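You operate a simulated robot arm through the tools that you are given. There is no shell and no other tool.

You run a simulated robot arm. Do the job below in one go: nothing can be reset, and whatever is moved stays where it is left.

JOB
Lay out a hose repair on the white tray: the 10 mm joiner, the white tape and the blue coil.
Fine: shut the fittings case again. Set down upright: what you pick out.

It is judged by the outcome, as a careful person would: the job done as asked, and still so three seconds after it is handed in. It fails if anything else is knocked over, pushed out of place, dropped, spilled or broken.

ROBOT AND FRAMES
A 7-joint arm with a two-finger parallel gripper, fixed in place. Base frame: the origin is at the foot of the arm, x ahead of it, y to its left, z up; the work surface is at about z = 80. Readings come in cm, degrees, newtons and seconds.
With the tool pointing down near the work surface it reaches from about 10 to 66 cm from the base axis. Its first joint turns from -66.0 to 66.0 degrees. Payload 1.57 kg.
The TCP is the grasp point between the finger pads, 3 cm short of the fingertips. In the tool frame z runs along the fingers and y along their closing line. Largest opening 8 cm; finger width 1.7, thickness 1.2; the body of the gripper, 4 by 8.2 cm, starts 8 cm behind the TCP.
Orientation is that of the tool frame in the base frame, as [roll, pitch, yaw] about the fixed x, y, z axes, in that order (R = Rz(yaw) Ry(pitch) Rx(roll)). With the fingers straight down and closing along the base's y, the tool's x points along the base's -x, its y along +y and its z along -z.

CONTROLS
- The arm moves only by the tool jog_arm. Its argument "increments" is a list of rows, each a list of 7 numbers: the opening, from 0 (shut) to 1 (fully open), then the shift along the base's x, y, z in m, then the turn, a rotation vector about the base's x, y, z in degrees. In form: [[grip, x, y, z, wx, wy, wz], ...]. A call has 1 to 20 rows; each row is the pose to reach, as a shift and turn from the pose commanded when the call began. A row lasts 0.2 s, in which the tool goes at most 5 cm and 8.6 degrees; a call with a longer step from one row to the next is refused whole, and so is a gripper value outside its range. A pose out of reach is approached as far as the arm can. The call stops where the force on the tool passes 40 N (or 10 N more than at its start, if that is more) or the arm is blocked; 0.2 s more then pass. Each finger travels about 7.2 cm/s and halts on what it meets, pressing with about 28 N; the grip force reading is that of the motor and also rises with nothing between the fingers. The clock runs only during rows and for 0.2 s after the last one: add rows that repeat a pose to give the fingers time. It gives the time, the measured TCP pose, the force on the tool (base axes), the opening and the grip force at its end, in the units of the frame above (readings bear some noise), with the torque about the TCP (base axes, N m) and any sound that the robot's microphone picked up.
- Cameras (640 x 400 px; columns grow to the right, rows downward): "scene" is fixed at [5.33, 43.21, 142.04]; the picture's right is [-0.79, -0.61, 0.00], its down [-0.38, 0.49, -0.78] and it looks along [0.48, -0.62, -0.62] (base axes); focal length 342 px, centre (320, 200). "wrist" rides on the gripper at [7.2, -0.7, -12.2] in the tool frame; the picture's right is [0.09, 1.00, 0.00], its down [-0.84, 0.08, -0.54] and it looks along [-0.54, 0.05, 0.84] (tool axes); focal length 238 px, centre (320, 200).
- get_image(camera): a new picture of that camera. No time passes.
- measure_at(camera, pixels): for up to 12 pixels [column, row] of the newest picture of that camera ("zoom" is the newest enlarged one), the place [x, y, z] in the base frame of the surface seen there, good to about 0.3 cm. No time passes.
- inspect(camera, box): a new picture of the part [left, top, right, bottom] of that camera's present view, enlarged. No time passes.
- hand_in(): hands the job in; it is judged then, once.

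Leave the gripper open and the arm clear of the work at the hand-in unless told otherwise.

The tools are called as a command line: name --pt "numbers of a row" for each row, then --argument value for the rest, lists and objects as JSON in quotes. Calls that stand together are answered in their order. jog_arm: Moves the arm, as the interface text tells. Its arguments: {"type":"object","properties":{"increments":{"type":"array"}},"required":["increments"]} The other tools are called the same way: get_image (camera) takes a picture; measure_at (camera, pixels) gives the place of the surface under pixels of a picture; inspect (camera, box) takes an enlarged picture of a part of a camera's view; hand_in () hands the job in.

At the start:

```text
time_s: 0.0
eef_pos: [36.59, -3.03, 117.74]
tool_rot: [180.0, 0.1, 179.9]
contact_force: [0.7, 0.4, -0.8]
ft_torque: [0.02, 0.01, -0.01]
width: 8.0
grasp_force: 0.1
```

scene: 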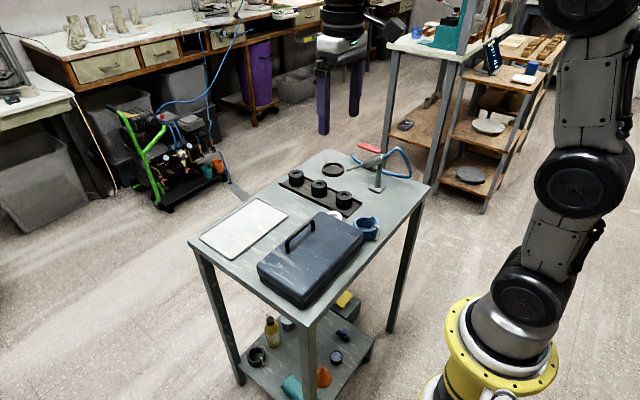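
wrist: 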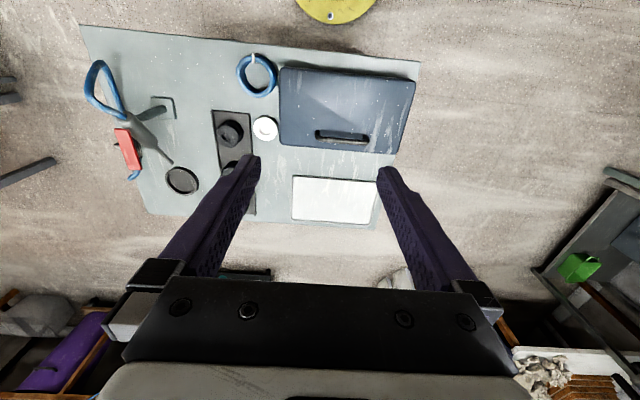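

I see a table with a closed dark case with a handle, a white tray, a rack of black items, a white roll, a blue coil and a soldering-iron-like tool. I'll look closer before I move.

inspect --camera "scene" --box '[180, 140, 440, 310]'

inspect --camera "wrist" --box '[70, 10, 430, 235]'

```text
2.35 times, centred on (310, 225) of scene
```

zoom: 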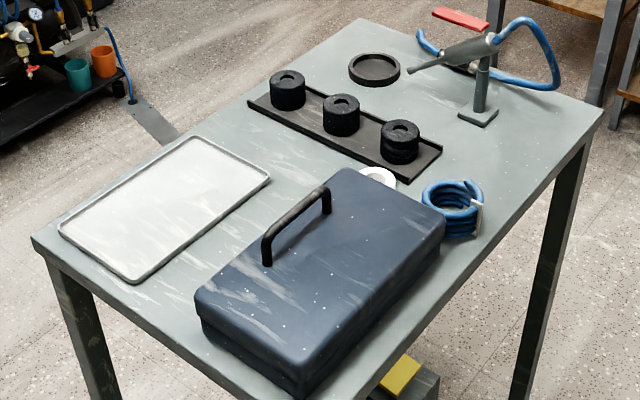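

```text
1.78 times, centred on (250, 122) of wrist
```

zoom: 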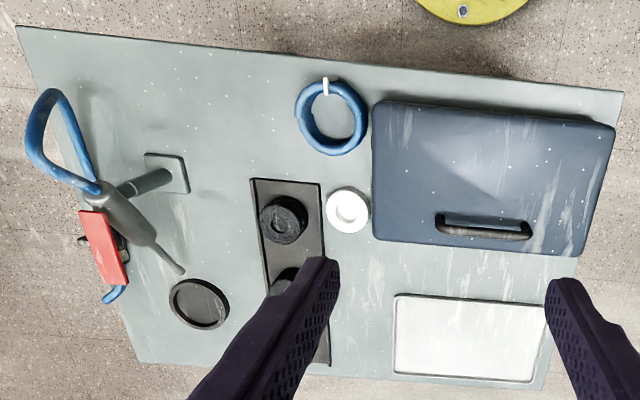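

Next I'll measure the main objects in the enlarged wrist picture: the case corners, handle, coil, tape and tray.

measure_at --camera "zoom" --pixels '[[378, 106], [612, 128], [580, 252], [376, 235], [442, 222], [528, 230], [485, 150], [350, 210], [336, 195], [332, 88], [330, 148], [330, 118]]'

measure_at --camera "scene" --pixels '[[259, 199], [288, 210], [243, 258], [200, 237], [245, 228], [288, 251], [313, 222], [297, 180], [318, 190], [343, 200], [333, 212], [365, 228]]'

```text
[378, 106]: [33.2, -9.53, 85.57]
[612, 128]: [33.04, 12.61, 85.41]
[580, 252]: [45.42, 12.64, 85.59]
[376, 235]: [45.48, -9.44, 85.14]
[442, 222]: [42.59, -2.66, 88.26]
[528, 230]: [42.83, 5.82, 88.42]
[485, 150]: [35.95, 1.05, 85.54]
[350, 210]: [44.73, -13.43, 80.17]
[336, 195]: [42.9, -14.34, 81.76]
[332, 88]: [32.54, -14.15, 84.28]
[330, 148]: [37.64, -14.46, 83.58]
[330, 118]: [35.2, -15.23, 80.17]
```

```text
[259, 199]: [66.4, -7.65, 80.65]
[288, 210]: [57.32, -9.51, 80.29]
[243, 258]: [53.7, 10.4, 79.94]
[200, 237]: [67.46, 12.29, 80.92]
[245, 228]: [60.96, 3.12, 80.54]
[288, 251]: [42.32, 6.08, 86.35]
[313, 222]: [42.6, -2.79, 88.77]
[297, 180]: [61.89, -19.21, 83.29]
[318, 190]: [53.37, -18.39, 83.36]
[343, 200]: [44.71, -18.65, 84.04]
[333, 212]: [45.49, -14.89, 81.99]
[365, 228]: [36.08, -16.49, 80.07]
```

I'll zoom in closer on the case seam, the coil and the tape.

inspect --camera "scene" --box '[250, 200, 390, 310]'

inspect --camera "wrist" --box '[200, 40, 320, 160]'

inspect --camera "wrist" --box '[270, 50, 430, 160]'

```text
3.64 times, centred on (320, 255) of scene
```

zoom: 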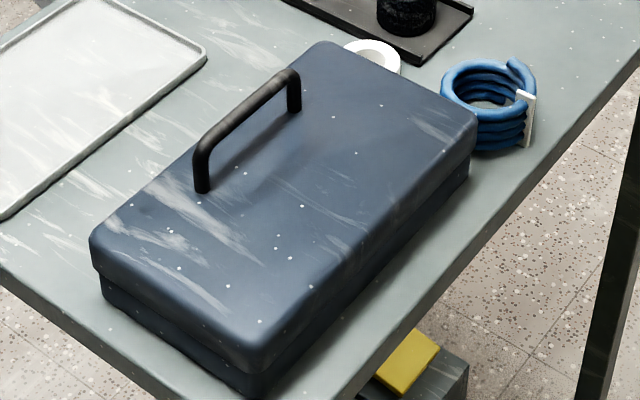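

```text
3.33 times, centred on (260, 100) of wrist
```

zoom: 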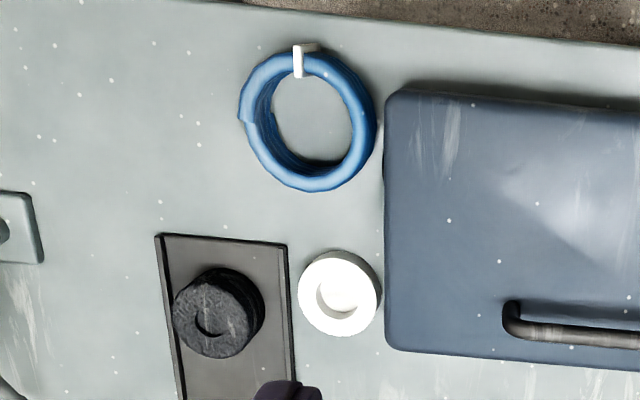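

```text
3.64 times, centred on (350, 105) of wrist
```

zoom: 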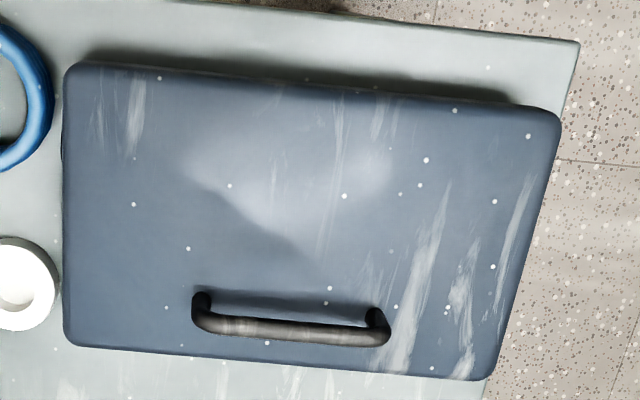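

Readings so far, in cm:
- **Case:** x 33–46, y −9.6 to 12.7, top z 85.5. The handle bar is at x≈42.6, z≈88.5, so the hinge is probably on the near side.
- **Tape:** about (44.5, −13.5), roughly 5 across and 2 high.
- **Coil:** about (35, −14.5), roughly 7 across and 4 high.
- **Tray:** x 54–67, y −9.5 to 12.3.

First I'll turn the gripper 90° so it closes along x, and move above the tape while staying high.

jog_arm --pt "1 0.007 -0.01 -0.012 0 0 8.2" --pt "1 0.014 -0.02 -0.024 0 0 16.4" --pt "1 0.021 -0.03 -0.036 0 0 24.6" --pt "1 0.028 -0.04 -0.048 0 0 32.8" --pt "1 0.035 -0.05 -0.06 0 0 41" --pt "1 0.042 -0.06 -0.072 0 0 49.2" --pt "1 0.049 -0.07 -0.084 0 0 57.4" --pt "1 0.056 -0.08 -0.096 0 0 65.6" --pt "1 0.063 -0.09 -0.108 0 0 73.8" --pt "1 0.07 -0.1 -0.12 0 0 82" --pt "1 0.079 -0.105 -0.13 0 0 90" --pt "1 0.079 -0.105 -0.13 0 0 90"

```text
time_s: 2.6
eef_pos: [44.44, -13.59, 104.72]
tool_rot: [180.0, -0.1, -89.9]
contact_force: [0.3, -0.7, -1.3]
ft_torque: [0.0, -0.03, 0.0]
width: 7.99
grasp_force: 0.0
```

The arm reached the pose at (44.4, −13.6, 104.7) with yaw −90. I'll take wrist and scene pictures now.

get_image --camera "wrist"

get_image --camera "scene"

```text
taken
```

wrist: 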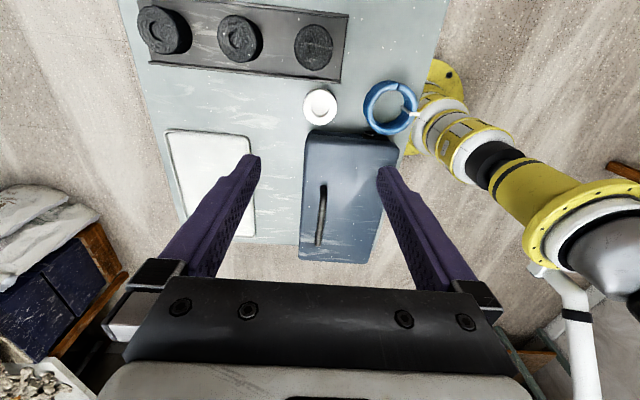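

```text
taken
```

scene: 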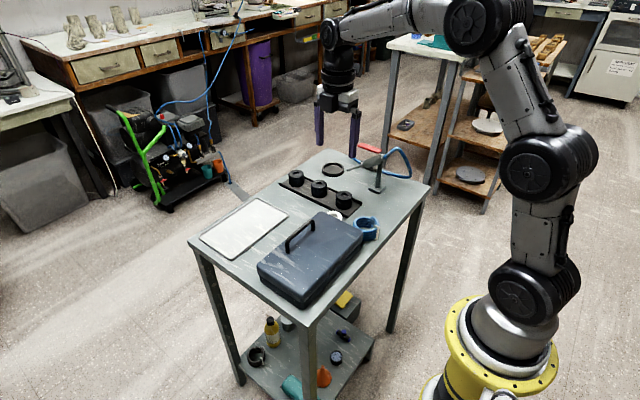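

The tape is at wrist pixel (320,106) and the coil at (390,107). I'll enlarge that area and measure their edges.

inspect --camera "wrist" --box '[280, 65, 430, 155]'

```text
4.27 times, centred on (355, 110) of wrist
```

zoom: 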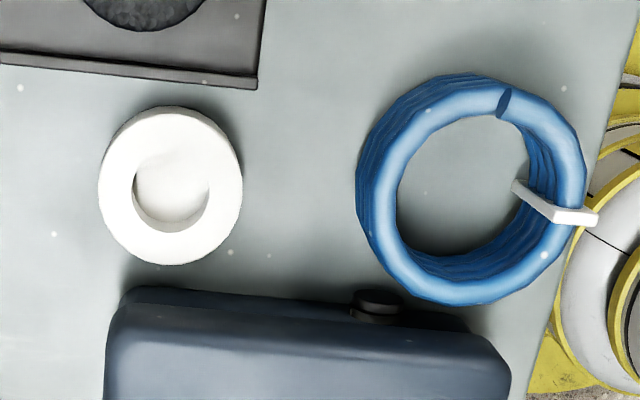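

There is a small black cylinder at zoom (378,305) on the −y side of the case. I'll measure it along with the tape and coil edges.

measure_at --camera "zoom" --pixels '[[378, 297], [375, 312], [118, 185], [225, 185], [170, 120], [170, 240], [172, 185], [375, 190], [570, 180], [470, 95], [470, 285], [465, 190]]'

measure_at --camera "zoom" --pixels '[[575, 215], [520, 190], [250, 80], [130, 300], [480, 340], [200, 340], [250, 290], [250, 300]]'

```text
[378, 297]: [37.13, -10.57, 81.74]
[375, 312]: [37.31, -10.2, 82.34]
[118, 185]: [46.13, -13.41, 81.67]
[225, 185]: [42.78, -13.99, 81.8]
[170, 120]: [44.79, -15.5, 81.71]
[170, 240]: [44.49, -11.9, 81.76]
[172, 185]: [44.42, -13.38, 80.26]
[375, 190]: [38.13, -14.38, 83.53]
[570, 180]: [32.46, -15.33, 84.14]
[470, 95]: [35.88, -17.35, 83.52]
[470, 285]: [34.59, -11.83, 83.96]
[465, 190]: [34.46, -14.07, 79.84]
```

```text
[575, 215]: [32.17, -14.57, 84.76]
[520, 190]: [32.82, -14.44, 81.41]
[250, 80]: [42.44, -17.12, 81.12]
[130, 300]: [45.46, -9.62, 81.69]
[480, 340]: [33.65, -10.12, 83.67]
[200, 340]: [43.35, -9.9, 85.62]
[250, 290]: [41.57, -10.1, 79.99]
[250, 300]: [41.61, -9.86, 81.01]
```

The tape centre is about (44.5, −13.7), 4.65 cm across, with its top at z 81.75. I'll part the fingers to 6 cm and lower over it to TCP z≈83.5, which puts the fingertips at about 80.5.

jog_arm --pt "0.75 0 -0.001 -0.04 0 0 0" --pt "0.75 0 -0.0015 -0.08 0 0 0" --pt "0.75 0 -0.0015 -0.12 0 0 0" --pt "0.75 0 -0.0015 -0.15 0 0 0" --pt "0.75 0 -0.0015 -0.175 0 0 0" --pt "0.75 0 -0.0015 -0.175 0 0 0"

get_image --camera "wrist"

inspect --camera "scene" --box '[270, 150, 400, 250]'

```text
time_s: 4.0
eef_pos: [44.36, -13.94, 87.02]
tool_rot: [180.0, 0.1, -90.0]
contact_force: [-0.2, 0.7, 1.1]
ft_torque: [0.0, 0.01, 0.01]
width: 6.0
grasp_force: 0.1
```

```text
taken
```

wrist: 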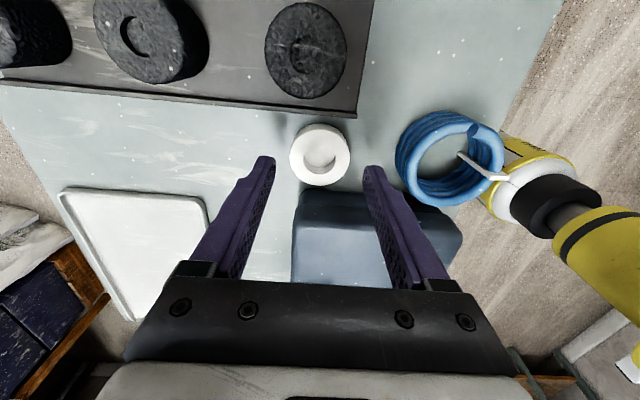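

```text
4.00 times, centred on (335, 200) of scene
```

zoom: 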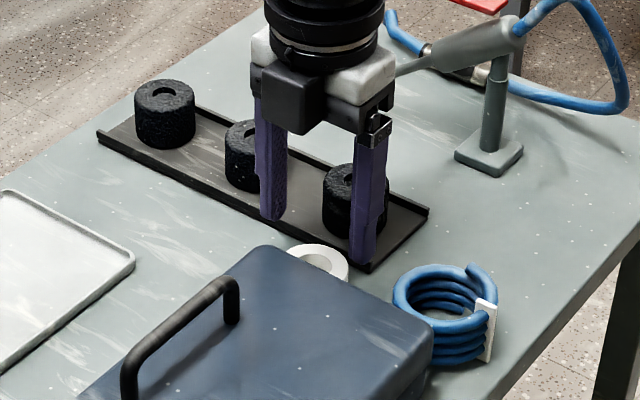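

The tape sits midway between the fingers in column. I'll re-measure its edges and the fingertips to check the y alignment.

measure_at --camera "wrist" --pixels '[[295, 153], [344, 153], [320, 130], [320, 172], [322, 147], [266, 160], [373, 169], [250, 230], [400, 230]]'

```text
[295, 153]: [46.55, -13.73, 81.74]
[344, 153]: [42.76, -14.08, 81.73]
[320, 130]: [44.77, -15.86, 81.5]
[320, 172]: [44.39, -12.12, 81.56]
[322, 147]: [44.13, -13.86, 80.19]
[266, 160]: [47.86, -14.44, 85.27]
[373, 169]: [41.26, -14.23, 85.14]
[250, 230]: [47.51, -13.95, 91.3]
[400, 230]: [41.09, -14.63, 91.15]
```

The tape centre reads about (44.6, −13.95) and the TCP (44.4, −13.94), so they line up. I'll nudge +0.2 cm in x, go down 3.5 cm and close.

jog_arm --pt "0.75 0.002 0 -0.02 0 0 0" --pt "0.75 0.002 0 -0.03 0 0 0" --pt "0.75 0.002 0 -0.035 0 0 0" --pt "0.75 0.002 0 -0.035 0 0 0" --pt "0.6 0.002 0 -0.035 0 0 0" --pt "0.5 0.002 0 -0.035 0 0 0" --pt "0.4 0.002 0 -0.035 0 0 0" --pt "0.4 0.002 0 -0.035 0 0 0"

```text
time_s: 5.8
eef_pos: [44.83, -13.75, 83.66]
tool_rot: [180.0, -0.1, -89.9]
contact_force: [-0.5, -0.5, 0.1]
ft_torque: [-0.02, -0.04, -0.02]
width: 4.58
grasp_force: 27.8
```

The tape is gripped at width 4.58. I'll lift it 13 cm straight up and then look at the tray to pick exact spots.

jog_arm --pt "0.4 0 0 0.02 0 0 0" --pt "0.4 0 0 0.05 0 0 0" --pt "0.4 0 0 0.09 0 0 0" --pt "0.4 0 0 0.13 0 0 0" --pt "0.4 0 0 0.13 0 0 0"

inspect --camera "scene" --box '[180, 180, 310, 280]'

get_image --camera "wrist"

```text
time_s: 7.0
eef_pos: [44.67, -13.75, 96.72]
tool_rot: [180.0, 0.0, -90.0]
contact_force: [-0.7, -0.2, -0.5]
ft_torque: [0.01, 0.01, -0.02]
width: 4.55
grasp_force: 28.2
```

```text
4.00 times, centred on (245, 230) of scene
```

zoom: 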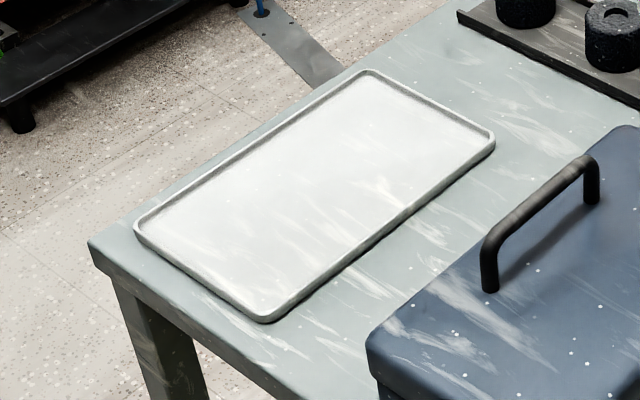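

```text
taken
```

wrist: 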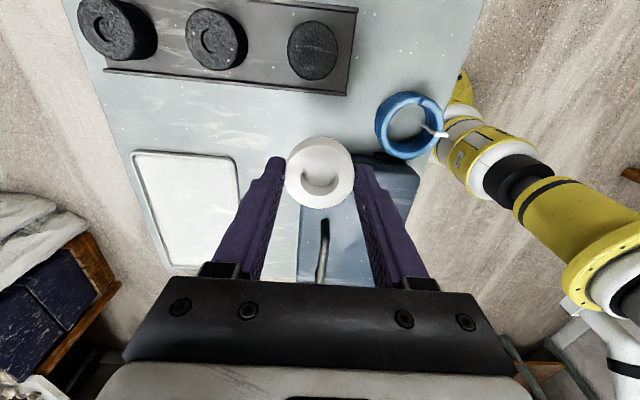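

The tape is held level. Now I'll measure the tray's corners and floor in the enlarged scene picture.

measure_at --camera "zoom" --pixels '[[368, 74], [492, 138], [268, 318], [138, 222], [320, 190], [360, 90], [470, 135], [265, 300], [155, 220], [420, 140], [380, 180]]'

```text
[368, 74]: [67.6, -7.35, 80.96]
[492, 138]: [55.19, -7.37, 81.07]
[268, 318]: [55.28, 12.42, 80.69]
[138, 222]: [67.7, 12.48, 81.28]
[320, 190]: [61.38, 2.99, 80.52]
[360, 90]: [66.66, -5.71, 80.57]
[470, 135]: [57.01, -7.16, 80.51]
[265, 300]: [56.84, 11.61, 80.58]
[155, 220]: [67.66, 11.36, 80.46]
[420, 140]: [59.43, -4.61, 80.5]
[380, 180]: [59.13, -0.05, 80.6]
```

Tray: x 55.2–67.7, y −7.4 to 12.5, floor z≈80.5. The plan is tape at (60.5, −3.8), joiner near (59.5, 1.2) and coil at (60.5, 7.5). I'll carry the tape over while staying high.

jog_arm --pt "0.4 0.026 0.016 0 0 0 0" --pt "0.4 0.053 0.033 0 0 0 0" --pt "0.4 0.08 0.05 0 0 0 0" --pt "0.4 0.106 0.067 0 0 0 0" --pt "0.4 0.132 0.083 0 0 0 0" --pt "0.4 0.158 0.0995 0 0 0 0" --pt "0.4 0.158 0.0995 -0.04 0 0 0" --pt "0.4 0.158 0.0995 -0.08 0 0 0" --pt "0.4 0.158 0.0995 -0.1 0 0 0" --pt "0.4 0.158 0.0995 -0.1 0 0 0"

get_image --camera "wrist"

inspect --camera "scene" --box '[180, 140, 310, 280]'

```text
time_s: 9.2
eef_pos: [60.56, -3.75, 86.64]
tool_rot: [-179.9, -0.1, -89.9]
contact_force: [0.2, -0.4, -0.6]
ft_torque: [0.01, -0.01, 0.0]
width: 4.54
grasp_force: 28.1
```

```text
taken
```

wrist: 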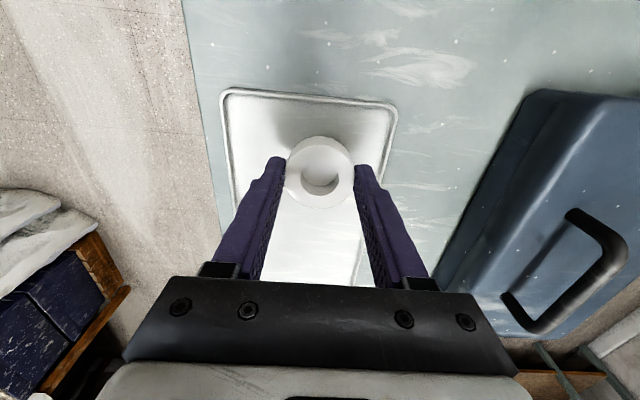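

```text
2.86 times, centred on (245, 210) of scene
```

zoom: 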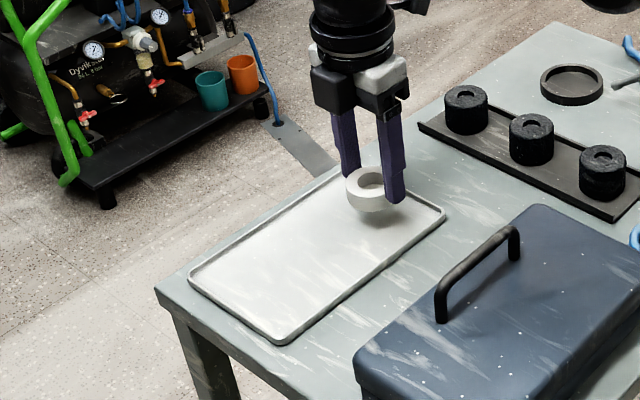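

The tape hangs about 2.5 cm above the tray floor, over the planned spot. I'll lower it by 2.4 cm gently and check the force.

jog_arm --pt "0.4 0 0 -0.015 0 0 0" --pt "0.4 0 0 -0.022 0 0 0" --pt "0.4 0 0 -0.024 0 0 0" --pt "0.4 0 0 -0.025 0 0 0" --pt "0.4 0 0 -0.025 0 0 0"

```text
time_s: 10.4
eef_pos: [60.46, -3.85, 84.23]
tool_rot: [-179.9, 0.0, -90.0]
contact_force: [-0.6, 0.2, 0.2]
ft_torque: [0.0, -0.03, -0.02]
width: 4.55
grasp_force: 28.1
```

There's no contact yet. I'll go down another 1 mm, then open to about 6 cm and hold.

jog_arm --pt "0.4 0 0 -0.001 0 0 0" --pt "0.4 0 0 -0.001 0 0 0" --pt "0.62 0 0 -0.001 0 0 0" --pt "0.75 0 0 -0.001 0 0 0" --pt "0.75 0 0 -0.001 0 0 0"

get_image --camera "wrist"

```text
time_s: 11.6
eef_pos: [60.42, -3.92, 84.28]
tool_rot: [180.0, 0.0, -89.9]
contact_force: [-0.5, 0.0, -0.3]
ft_torque: [0.01, 0.0, 0.0]
width: 5.99
grasp_force: 0.2
```

```text
taken
```

wrist: 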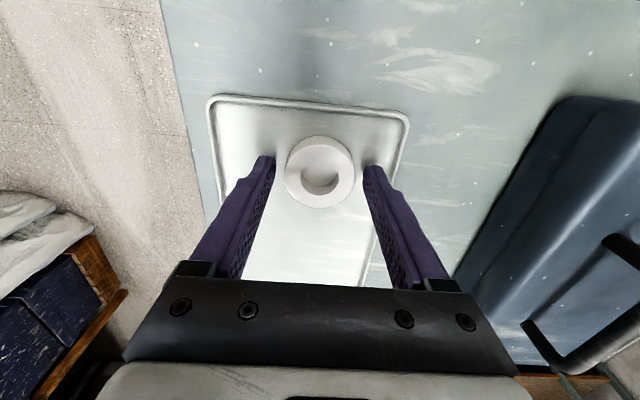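

The tape is sitting on the tray. I'll rise and travel to above the coil's far wall, around (38, −14.5), then look again.

jog_arm --pt "0.75 0 0 0.02 0 0 0" --pt "0.75 0 0 0.06 0 0 0" --pt "0.75 0 0 0.1 0 0 0" --pt "0.75 0 0 0.13 0 0 0" --pt "0.75 -0.04 -0.02 0.13 0 0 0" --pt "0.75 -0.08 -0.04 0.13 0 0 0" --pt "0.75 -0.12 -0.06 0.13 0 0 0" --pt "0.75 -0.16 -0.08 0.13 0 0 0" --pt "0.75 -0.2 -0.1 0.13 0 0 0" --pt "0.75 -0.224 -0.108 0.13 0 0 0" --pt "0.75 -0.224 -0.108 0.13 0 0 0"

get_image --camera "wrist"

inspect --camera "scene" --box '[180, 140, 400, 280]'

```text
time_s: 14.0
eef_pos: [37.98, -14.54, 97.15]
tool_rot: [-180.0, 0.0, -90.0]
contact_force: [-0.3, 0.2, 0.4]
ft_torque: [0.01, 0.0, 0.01]
width: 6.0
grasp_force: 0.0
```

```text
taken
```

wrist: 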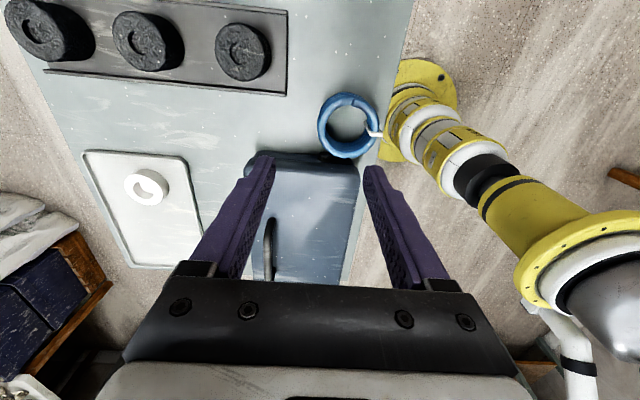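

```text
2.86 times, centred on (290, 210) of scene
```

zoom: 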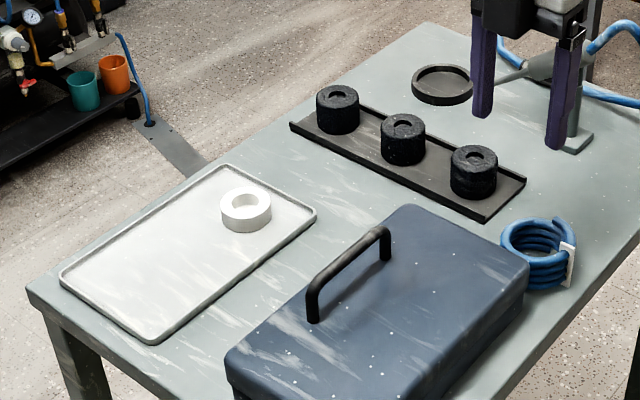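

The tape is on the tray. I'll enlarge the coil and the nearby case side where the black piece was.

inspect --camera "wrist" --box '[230, 75, 400, 185]'

```text
3.64 times, centred on (315, 130) of wrist
```

zoom: 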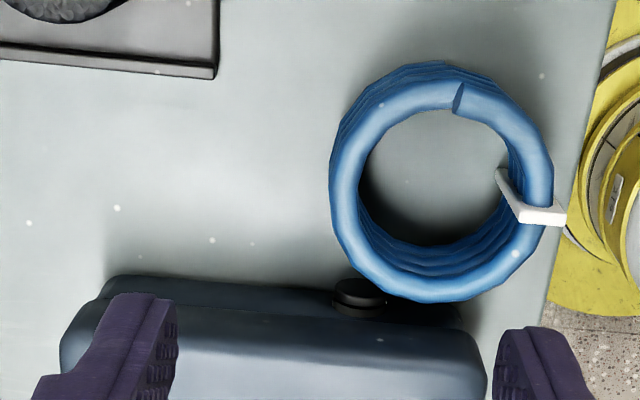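

I'll measure the coil's wall at top, outer and inner edges, and the black knob.

measure_at --camera "zoom" --pixels '[[348, 185], [336, 150], [362, 190], [440, 100], [440, 285], [545, 170], [395, 265], [385, 115], [430, 190], [355, 300], [360, 290], [380, 300]]'

```text
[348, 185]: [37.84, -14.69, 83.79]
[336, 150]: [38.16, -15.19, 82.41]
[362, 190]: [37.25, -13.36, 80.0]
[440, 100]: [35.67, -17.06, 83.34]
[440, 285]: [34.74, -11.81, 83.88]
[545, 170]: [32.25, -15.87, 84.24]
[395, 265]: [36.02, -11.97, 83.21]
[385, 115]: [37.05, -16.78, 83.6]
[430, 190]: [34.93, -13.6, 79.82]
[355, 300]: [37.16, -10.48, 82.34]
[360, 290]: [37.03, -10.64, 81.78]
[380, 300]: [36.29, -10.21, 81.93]
```

The coil's centre is about (35.0, −14.5), with the far wall's middle at x≈37.85, top z≈83.9 and an inner radius of about 2.3. I'll part the fingers to 4 cm, with one inside the coil and one outside the far wall, and go down partway first.

jog_arm --pt "0.5 -0.002 0 -0.03 0 0 0" --pt "0.5 -0.002 0 -0.07 0 0 0" --pt "0.5 -0.002 0 -0.092 0 0 0" --pt "0.5 -0.002 0 -0.092 0 0 0"

get_image --camera "wrist"

inspect --camera "scene" --box '[300, 160, 420, 260]'

```text
time_s: 15.0
eef_pos: [37.91, -14.71, 87.93]
tool_rot: [-180.0, 0.1, -90.0]
contact_force: [0.4, 0.0, 0.5]
ft_torque: [-0.02, 0.03, -0.02]
width: 4.0
grasp_force: 0.1
```

```text
taken
```

wrist: 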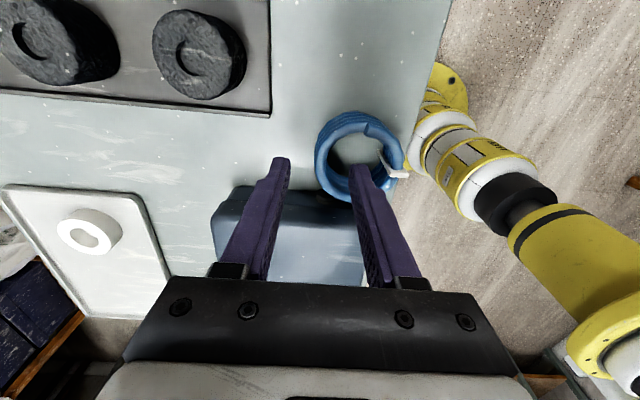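

```text
4.00 times, centred on (360, 210) of scene
```

zoom: 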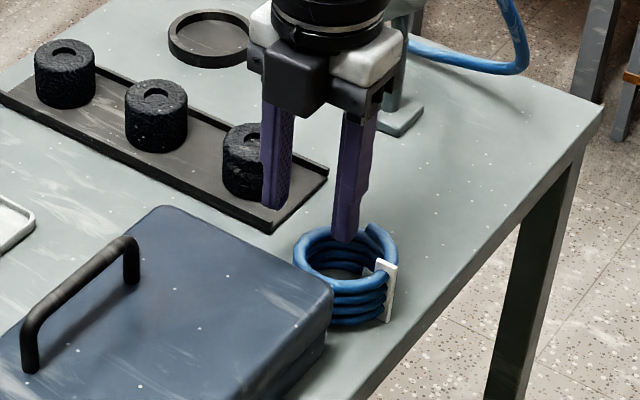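

I'll check the inner fingertip's place against the coil's rim before going down.

measure_at --camera "wrist" --pixels '[[358, 170], [281, 162], [323, 150], [330, 180], [355, 118], [398, 150], [360, 150], [352, 195], [320, 165]]'

```text
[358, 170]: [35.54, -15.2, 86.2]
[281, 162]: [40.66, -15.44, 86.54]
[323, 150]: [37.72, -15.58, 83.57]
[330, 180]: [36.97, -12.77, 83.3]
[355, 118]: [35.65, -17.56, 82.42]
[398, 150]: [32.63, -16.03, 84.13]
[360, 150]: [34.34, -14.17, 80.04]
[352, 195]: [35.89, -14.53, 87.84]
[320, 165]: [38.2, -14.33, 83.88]
```

The inner finger spans x≈34.6–35.9 at y≈−14.6, well inside the hole. I'll go down 4.2 cm and close on the wall.

jog_arm --pt "0.5 0 0 -0.015 0 0 0" --pt "0.5 0 0 -0.03 0 0 0" --pt "0.5 0 0 -0.042 0 0 0" --pt "0.5 0 0 -0.042 0 0 0" --pt "0.35 0 0 -0.042 0 0 0" --pt "0.2 0 0 -0.042 0 0 0" --pt "0.0 0 0 -0.042 0 0 0" --pt "0.0 0 0 -0.042 0 0 0" --pt "0.0 0 0 -0.042 0 0 0"

get_image --camera "wrist"

```text
time_s: 15.4
eef_pos: [38.16, -14.74, 87.53]
tool_rot: [-179.3, -0.2, -90.0]
contact_force: [-0.7, -1.1, 5.6]
ft_torque: [0.01, 0.18, -0.01]
width: 4.08
grasp_force: 0.8
stopped in row 2: the force on the tool passed its limit at 55 N (the readings are from after the stop); the commanded pose is now the measured one
```

```text
taken
```

wrist: 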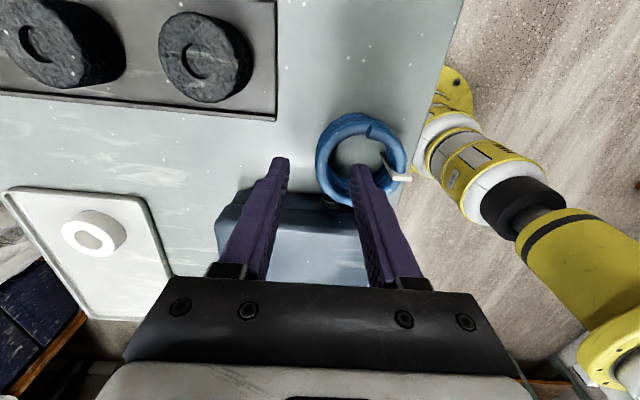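

The arm stopped on contact. The torque points to the inner finger, about 2.8 cm toward −x from the TCP, touching the coil. I'll look closely before doing anything more.

inspect --camera "wrist" --box '[270, 95, 430, 215]'

inspect --camera "scene" --box '[320, 180, 400, 250]'

```text
3.33 times, centred on (350, 155) of wrist
```

zoom: 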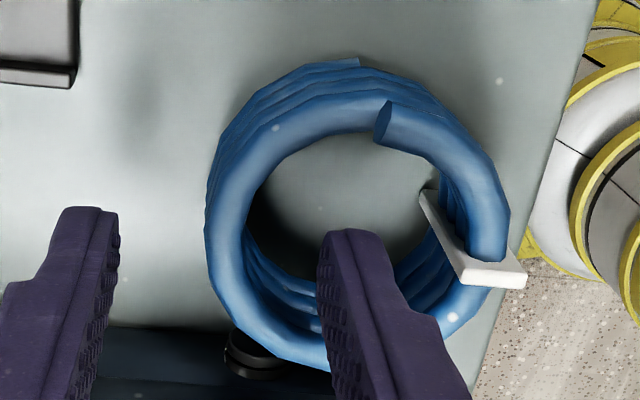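

```text
5.71 times, centred on (360, 215) of scene
```

zoom: 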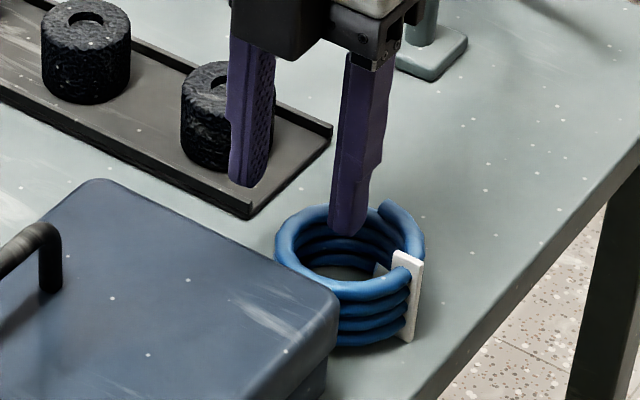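

From the picture the inner finger was inside the hole, yet it met resistance right at rim height. I'll back off upward, check that the coil hasn't moved, and use an outside grasp instead.

jog_arm --pt "0.5 0 0 0.03 0 0 0" --pt "0.5 -0.012 0 0.07 0 0 0" --pt "0.8 -0.028 0.002 0.1 0 0 0" --pt "1 -0.03 0.002 0.1 0 0 0" --pt "1 -0.03 0.002 0.1 0 0 0"

inspect --camera "wrist" --box '[250, 80, 410, 200]'

inspect --camera "scene" --box '[320, 190, 400, 260]'

```text
time_s: 16.6
eef_pos: [35.32, -14.48, 97.5]
tool_rot: [-179.2, -0.1, -90.1]
contact_force: [-0.2, -0.1, -0.4]
ft_torque: [0.02, -0.03, 0.02]
width: 7.99
grasp_force: 0.0
```

```text
3.33 times, centred on (330, 140) of wrist
```

zoom: 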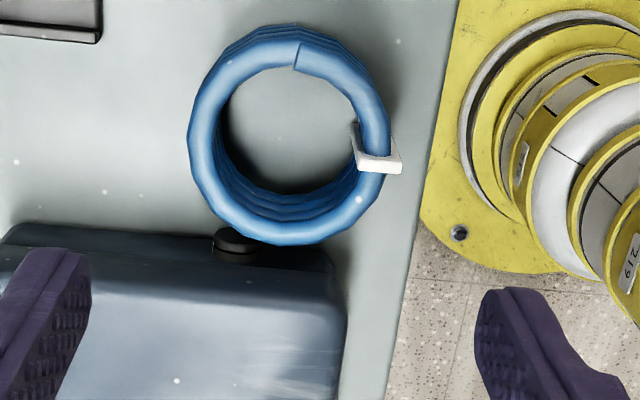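

```text
5.71 times, centred on (360, 225) of scene
```

zoom: 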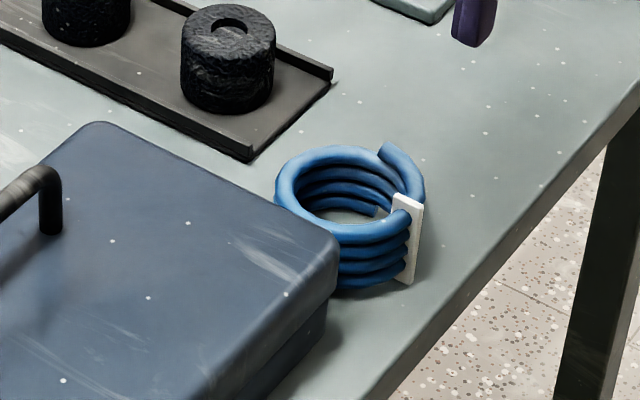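

The coil hasn't moved noticeably. I'll measure its rim in the wrist view to get an accurate centre and outer size.

inspect --camera "wrist" --box '[250, 80, 410, 200]'

measure_at --camera "zoom" --pixels '[[193, 140], [205, 140], [385, 120], [375, 120], [285, 240], [285, 228], [300, 45], [300, 60], [215, 215], [350, 215], [225, 75], [360, 75]]'

```text
3.33 times, centred on (330, 140) of wrist
```

zoom: 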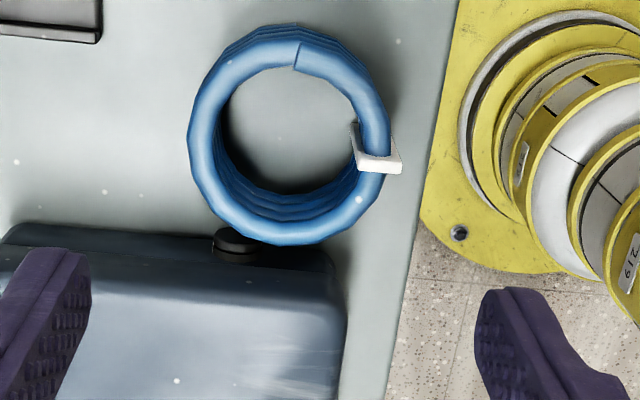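

```text
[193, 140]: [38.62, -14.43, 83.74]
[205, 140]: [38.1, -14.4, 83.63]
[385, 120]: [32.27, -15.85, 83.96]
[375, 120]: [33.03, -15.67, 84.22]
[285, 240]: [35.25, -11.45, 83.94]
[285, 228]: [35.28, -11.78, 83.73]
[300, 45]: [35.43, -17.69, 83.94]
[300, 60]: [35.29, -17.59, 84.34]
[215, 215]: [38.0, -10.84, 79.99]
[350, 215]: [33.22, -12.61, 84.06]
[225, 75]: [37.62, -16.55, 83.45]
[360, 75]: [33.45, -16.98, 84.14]
```

The coil's centre is about (35.35, −14.65), outer diameter about 6.6. The 8 cm opening fits around it on a diagonal that avoids the case, the knob and the tie. I'll remove the slight tilt of 0.8° about y, then turn −40° about z.

jog_arm --pt "1 0 0 0 0 0.75 0" --pt "1 0 0 0 0 0.75 0"

jog_arm --pt "1 0 0 0 0 0 -8" --pt "1 0 0 0 0 0 -16" --pt "1 0 0 0 0 0 -24" --pt "1 0 0 0 0 0 -32" --pt "1 0 0 -0.02 0 0 -40" --pt "1 0 0 -0.04 0 0 -40" --pt "1 0 0 -0.04 0 0 -40"

get_image --camera "wrist"

inspect --camera "scene" --box '[310, 170, 410, 260]'

```text
time_s: 17.2
eef_pos: [35.23, -14.4, 97.54]
tool_rot: [179.9, -0.2, -90.0]
contact_force: [0.3, -0.1, -0.3]
ft_torque: [0.03, 0.01, 0.01]
width: 8.01
grasp_force: 0.0
```

```text
time_s: 18.8
eef_pos: [35.34, -14.32, 93.44]
tool_rot: [179.9, -0.3, -130.1]
contact_force: [0.3, 0.5, -0.7]
ft_torque: [0.02, 0.01, 0.0]
width: 8.02
grasp_force: 0.0
```

```text
taken
```

wrist: 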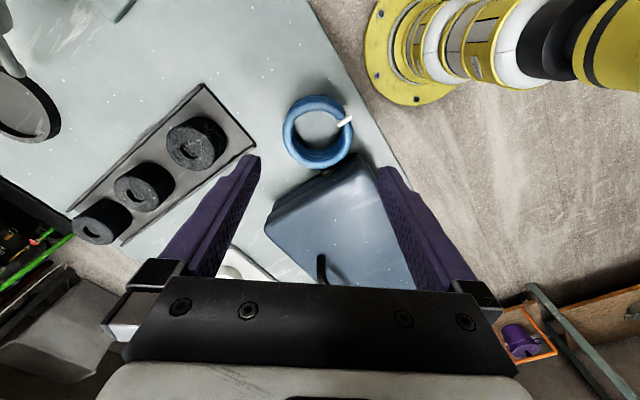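

```text
4.44 times, centred on (360, 215) of scene
```

zoom: 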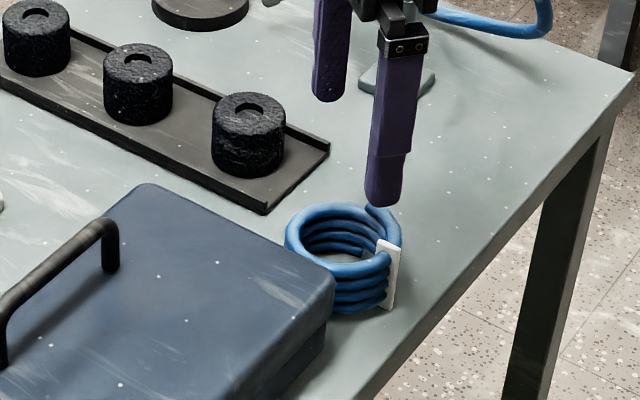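

I'll enlarge the coil to see how it sits relative to the fingers along the closing line.

inspect --camera "wrist" --box '[250, 70, 390, 190]'

measure_at --camera "wrist" --pixels '[[286, 130], [350, 135], [318, 101], [322, 163], [290, 110], [295, 155], [345, 110], [345, 155], [257, 160], [382, 172]]'

```text
3.33 times, centred on (320, 130) of wrist
```

zoom: 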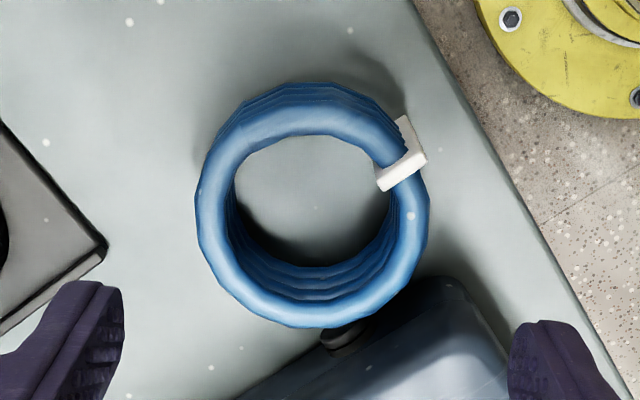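

```text
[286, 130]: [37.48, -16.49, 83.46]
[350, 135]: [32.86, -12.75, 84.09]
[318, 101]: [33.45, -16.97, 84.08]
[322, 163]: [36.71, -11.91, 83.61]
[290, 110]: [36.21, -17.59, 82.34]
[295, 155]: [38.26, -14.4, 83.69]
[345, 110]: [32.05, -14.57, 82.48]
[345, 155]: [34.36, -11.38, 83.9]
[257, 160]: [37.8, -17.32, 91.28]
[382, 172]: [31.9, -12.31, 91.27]
```

The coil centre is about 0.2 cm toward the left finger. I'll shift (+0.2, −0.12) cm and lower until the tips are just above the rim, then check.

jog_arm --pt "1 0.002 -0.0012 -0.02 0 0 0" --pt "1 0.002 -0.0012 -0.045 0 0 0" --pt "1 0.002 -0.0012 -0.055 0 0 0" --pt "1 0.002 -0.0012 -0.055 0 0 0"

inspect --camera "wrist" --box '[230, 90, 410, 220]'

inspect --camera "scene" --box '[310, 170, 410, 260]'

```text
time_s: 19.8
eef_pos: [35.43, -14.67, 87.89]
tool_rot: [179.8, -0.3, -130.0]
contact_force: [0.4, 0.5, -0.2]
ft_torque: [-0.03, 0.01, 0.0]
width: 8.01
grasp_force: 0.0
```

```text
3.08 times, centred on (320, 155) of wrist
```

zoom: 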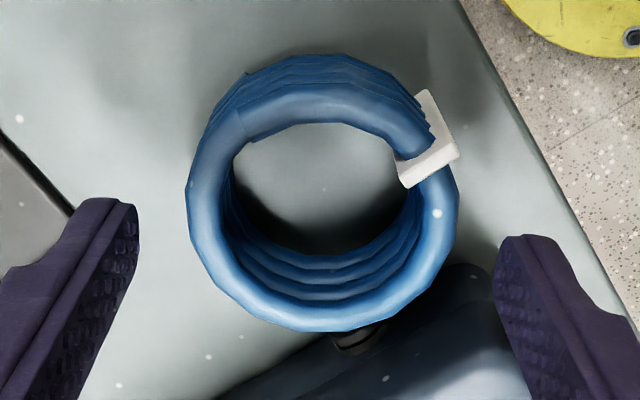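

```text
4.44 times, centred on (360, 215) of scene
```

zoom: 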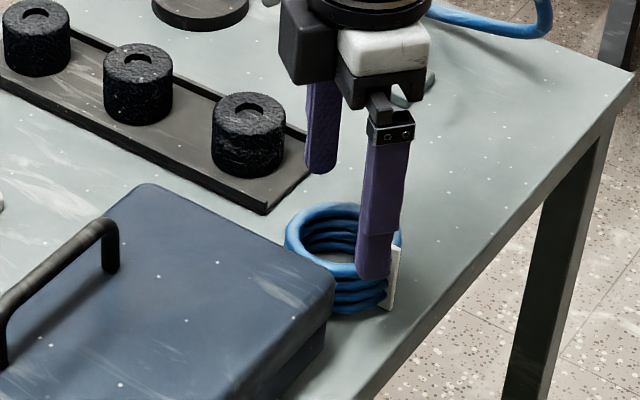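

The coil is centred between the fingers, with clearance on both sides and from the case and tie. I'll go down 4.3 cm and check the force before closing.

jog_arm --pt "1 0 0 -0.01 0 0 0" --pt "1 0 0 -0.02 0 0 0" --pt "1 0 0 -0.03 0 0 0" --pt "1 0 0 -0.038 0 0 0" --pt "1 0 0 -0.042 0 0 0" --pt "1 0 0 -0.042 0 0 0"

```text
time_s: 21.2
eef_pos: [35.36, -14.56, 83.75]
tool_rot: [179.9, -0.3, -130.0]
contact_force: [0.2, 0.9, -0.7]
ft_torque: [0.0, 0.03, 0.01]
width: 7.99
grasp_force: 0.1
```

No contact on the way down. Now I'll close on the coil.

jog_arm --pt "0.9 0 0 0 0 0 0" --pt "0.8 0 0 0 0 0 0" --pt "0.75 0 0 0 0 0 0" --pt "0.7 0 0 0 0 0 0" --pt "0.7 0 0 0 0 0 0"

get_image --camera "wrist"

```text
time_s: 22.4
eef_pos: [35.42, -14.48, 83.71]
tool_rot: [179.8, -0.2, -130.0]
contact_force: [-0.5, -0.2, -0.4]
ft_torque: [0.0, -0.01, -0.01]
width: 6.51
grasp_force: 27.8
```

```text
taken
```

wrist: 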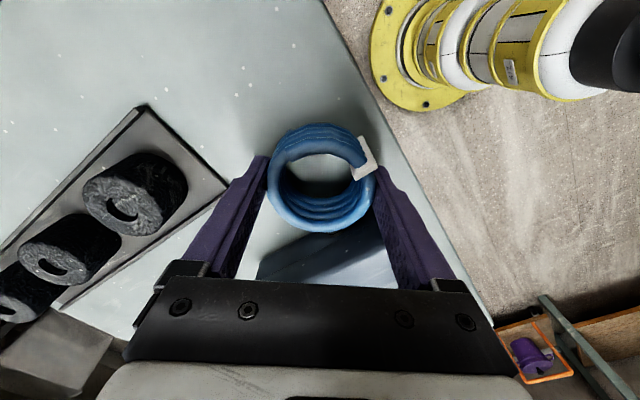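

The coil is gripped at 6.51 cm. I'll lift it straight up 13 cm and check.

jog_arm --pt "0.7 0 0 0.015 0 0 0" --pt "0.7 0 0 0.04 0 0 0" --pt "0.7 0 0 0.08 0 0 0" --pt "0.7 0 0 0.12 0 0 0" --pt "0.7 0 0 0.135 0 0 0" --pt "0.7 0 0 0.135 0 0 0"

get_image --camera "wrist"

get_image --camera "scene"

```text
time_s: 23.8
eef_pos: [35.46, -14.63, 97.31]
tool_rot: [179.8, -0.1, -130.0]
contact_force: [-0.2, 0.3, -1.0]
ft_torque: [0.02, 0.0, -0.04]
width: 6.49
grasp_force: 27.8
```

```text
taken
```

wrist: 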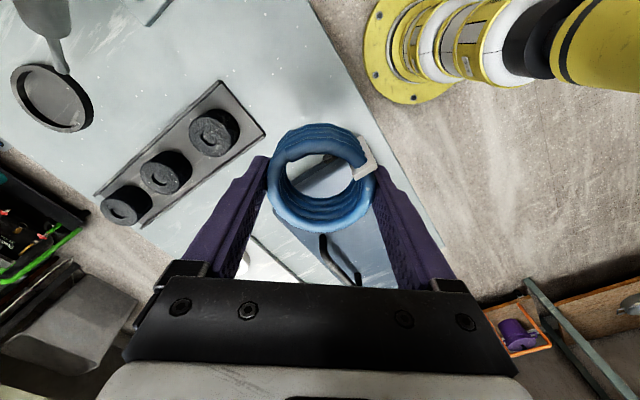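

```text
taken
```

scene: 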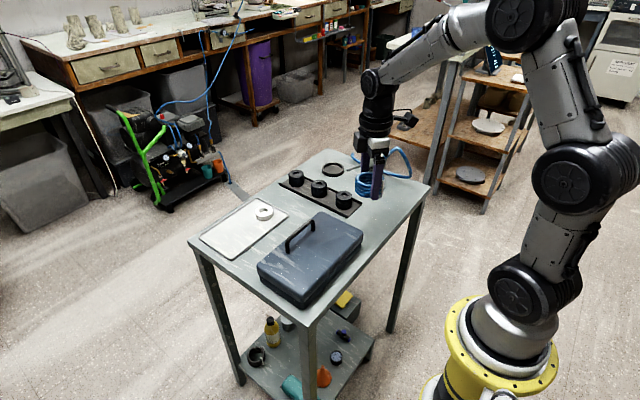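

The coil is held level. I'll carry it over the case, with its bottom at about z 93, to (60.4, 7.6) above the tray and lower it partway.

jog_arm --pt "0.7 0.03 0.027 0 0 0 0" --pt "0.7 0.06 0.054 0 0 0 0" --pt "0.7 0.09 0.081 0 0 0 0" --pt "0.7 0.12 0.108 0 0 0 0" --pt "0.7 0.15 0.135 0 0 0 0" --pt "0.7 0.18 0.162 0 0 0 0" --pt "0.7 0.21 0.189 0 0 0 0" --pt "0.7 0.235 0.21 0 0 0 0" --pt "0.7 0.25 0.2225 0 0 0 0" --pt "0.7 0.25 0.2225 -0.04 0 0 0" --pt "0.7 0.25 0.2225 -0.08 0 0 0" --pt "0.7 0.25 0.2225 -0.11 0 0 0" --pt "0.7 0.25 0.2225 -0.11 0 0 0"

get_image --camera "wrist"

inspect --camera "scene" --box '[180, 140, 340, 280]'

```text
time_s: 26.6
eef_pos: [60.45, 7.58, 86.17]
tool_rot: [179.9, -0.2, -130.0]
contact_force: [-0.1, 0.0, -0.4]
ft_torque: [0.05, 0.01, -0.01]
width: 6.46
grasp_force: 28.6
```

```text
taken
```

wrist: 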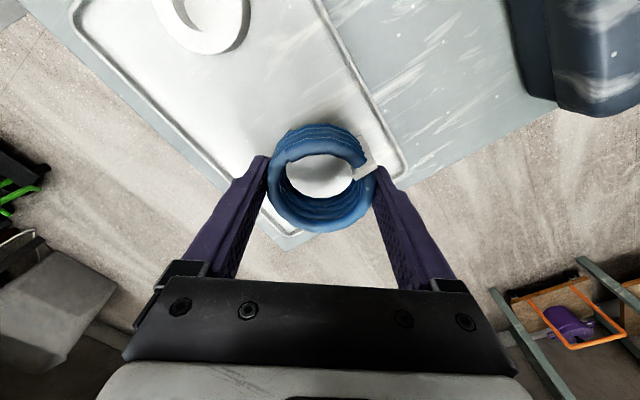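

```text
2.86 times, centred on (260, 210) of scene
```

zoom: 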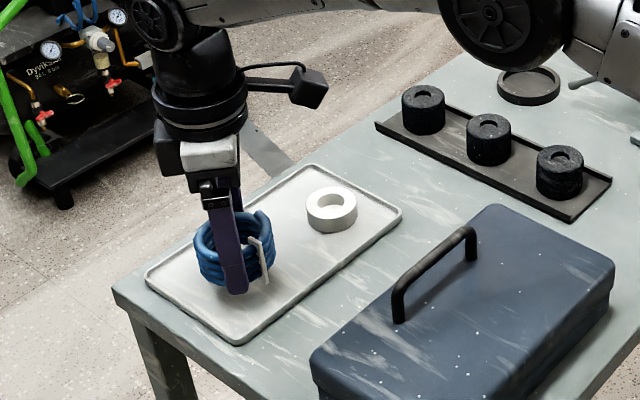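

The coil is above the tray within its edges. I'll lower about 2 cm gently.

jog_arm --pt "0.7 0 0 -0.01 0 0 0" --pt "0.7 0 0 -0.017 0 0 0" --pt "0.7 0 0 -0.019 0 0 0" --pt "0.7 0 0 -0.02 0 0 0" --pt "0.7 0 0 -0.02 0 0 0"

```text
time_s: 27.8
eef_pos: [60.44, 7.59, 84.14]
tool_rot: [179.9, -0.2, -129.9]
contact_force: [0.2, 0.2, -1.3]
ft_torque: [0.0, -0.01, 0.02]
width: 6.49
grasp_force: 27.8
```

I see no clear contact yet. I'll lower in half-millimetre steps and read the force.

jog_arm --pt "0.7 0 0 -0.0005 0 0 0" --pt "0.7 0 0 -0.001 0 0 0" --pt "0.7 0 0 -0.001 0 0 0"

inspect --camera "scene" --box '[190, 180, 310, 270]'

```text
time_s: 28.6
eef_pos: [60.47, 7.71, 84.14]
tool_rot: [-180.0, -0.2, -129.9]
contact_force: [-0.7, 1.1, 1.6]
ft_torque: [-0.03, 0.02, -0.01]
width: 6.47
grasp_force: 27.8
```

```text
4.44 times, centred on (250, 225) of scene
```

zoom: 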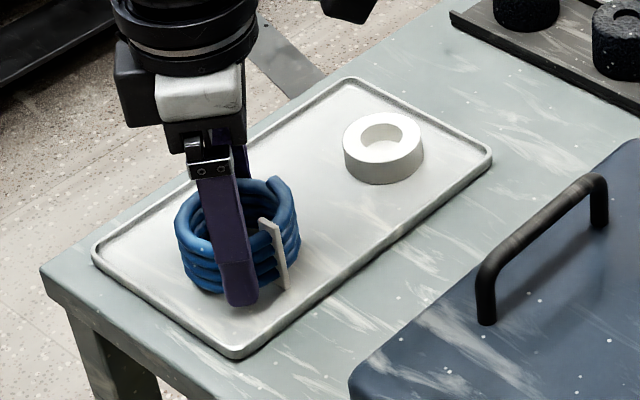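

The force has turned upward at +1.6 N, so the coil is touching the tray. I'll open to 7.6 cm and hold.

jog_arm --pt "0.88 0 0 -0.0005 0 0 0" --pt "0.96 0 0 -0.0005 0 0 0" --pt "1 0 0 0 0 0 0" --pt "1 0 0 0 0 0 0"

get_image --camera "wrist"

```text
time_s: 29.6
eef_pos: [60.37, 7.54, 84.13]
tool_rot: [179.8, -0.4, -130.0]
contact_force: [-0.6, -0.2, 0.8]
ft_torque: [0.01, 0.04, 0.0]
width: 8.02
grasp_force: 0.0
```

```text
taken
```

wrist: 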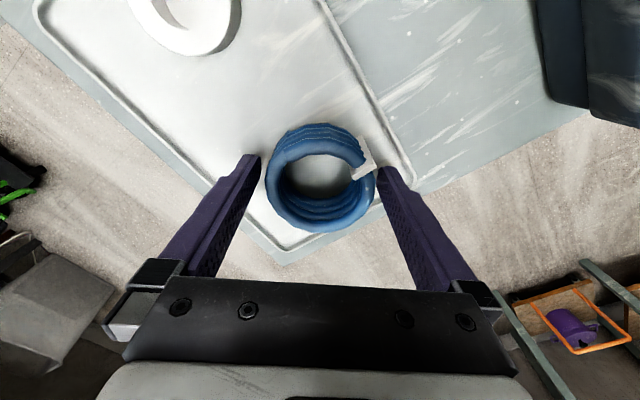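

The coil stands free with both fingers clear. I'll raise up, turn back to closing along x, and look at the black knob on the case's −y side.

jog_arm --pt "1 0 0 0.02 0 0 0" --pt "1 0 0 0.06 0 0 0" --pt "1 0 0 0.1 0 0 0" --pt "1 0 0 0.13 0 0 0" --pt "1 -0.03 -0.03 0.13 0 0 8" --pt "1 -0.06 -0.06 0.13 0 0 16" --pt "1 -0.09 -0.09 0.13 0 0 24" --pt "1 -0.12 -0.12 0.13 0 0 32" --pt "1 -0.15 -0.15 0.13 0 0 40" --pt "1 -0.18 -0.18 0.13 0 0 40" --pt "1 -0.21 -0.21 0.13 0 0 40" --pt "1 -0.235 -0.24 0.12 0 0 40" --pt "1 -0.235 -0.24 0.08 0 0 40" --pt "1 -0.235 -0.24 0.06 0 0 40" --pt "1 -0.235 -0.24 0.06 0 0 40"

get_image --camera "wrist"

inspect --camera "scene" --box '[180, 140, 400, 300]'

```text
time_s: 32.8
eef_pos: [36.99, -16.34, 90.12]
tool_rot: [179.9, -0.2, -90.0]
contact_force: [-0.5, -0.2, -0.7]
ft_torque: [0.0, -0.02, -0.06]
width: 8.02
grasp_force: 0.0
```

```text
taken
```

wrist: 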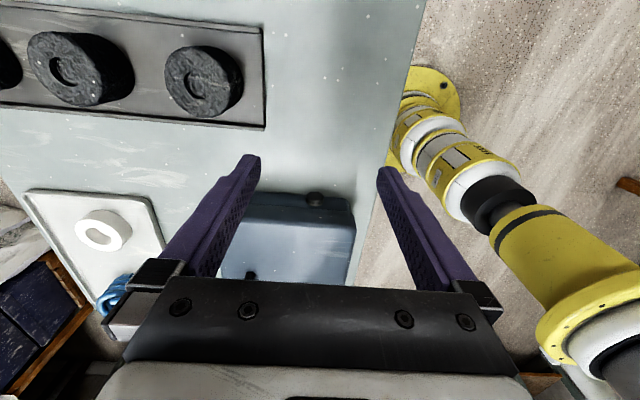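

```text
2.50 times, centred on (290, 220) of scene
```

zoom: 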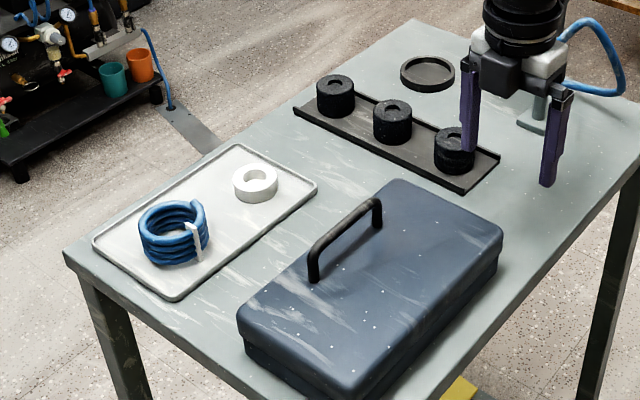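

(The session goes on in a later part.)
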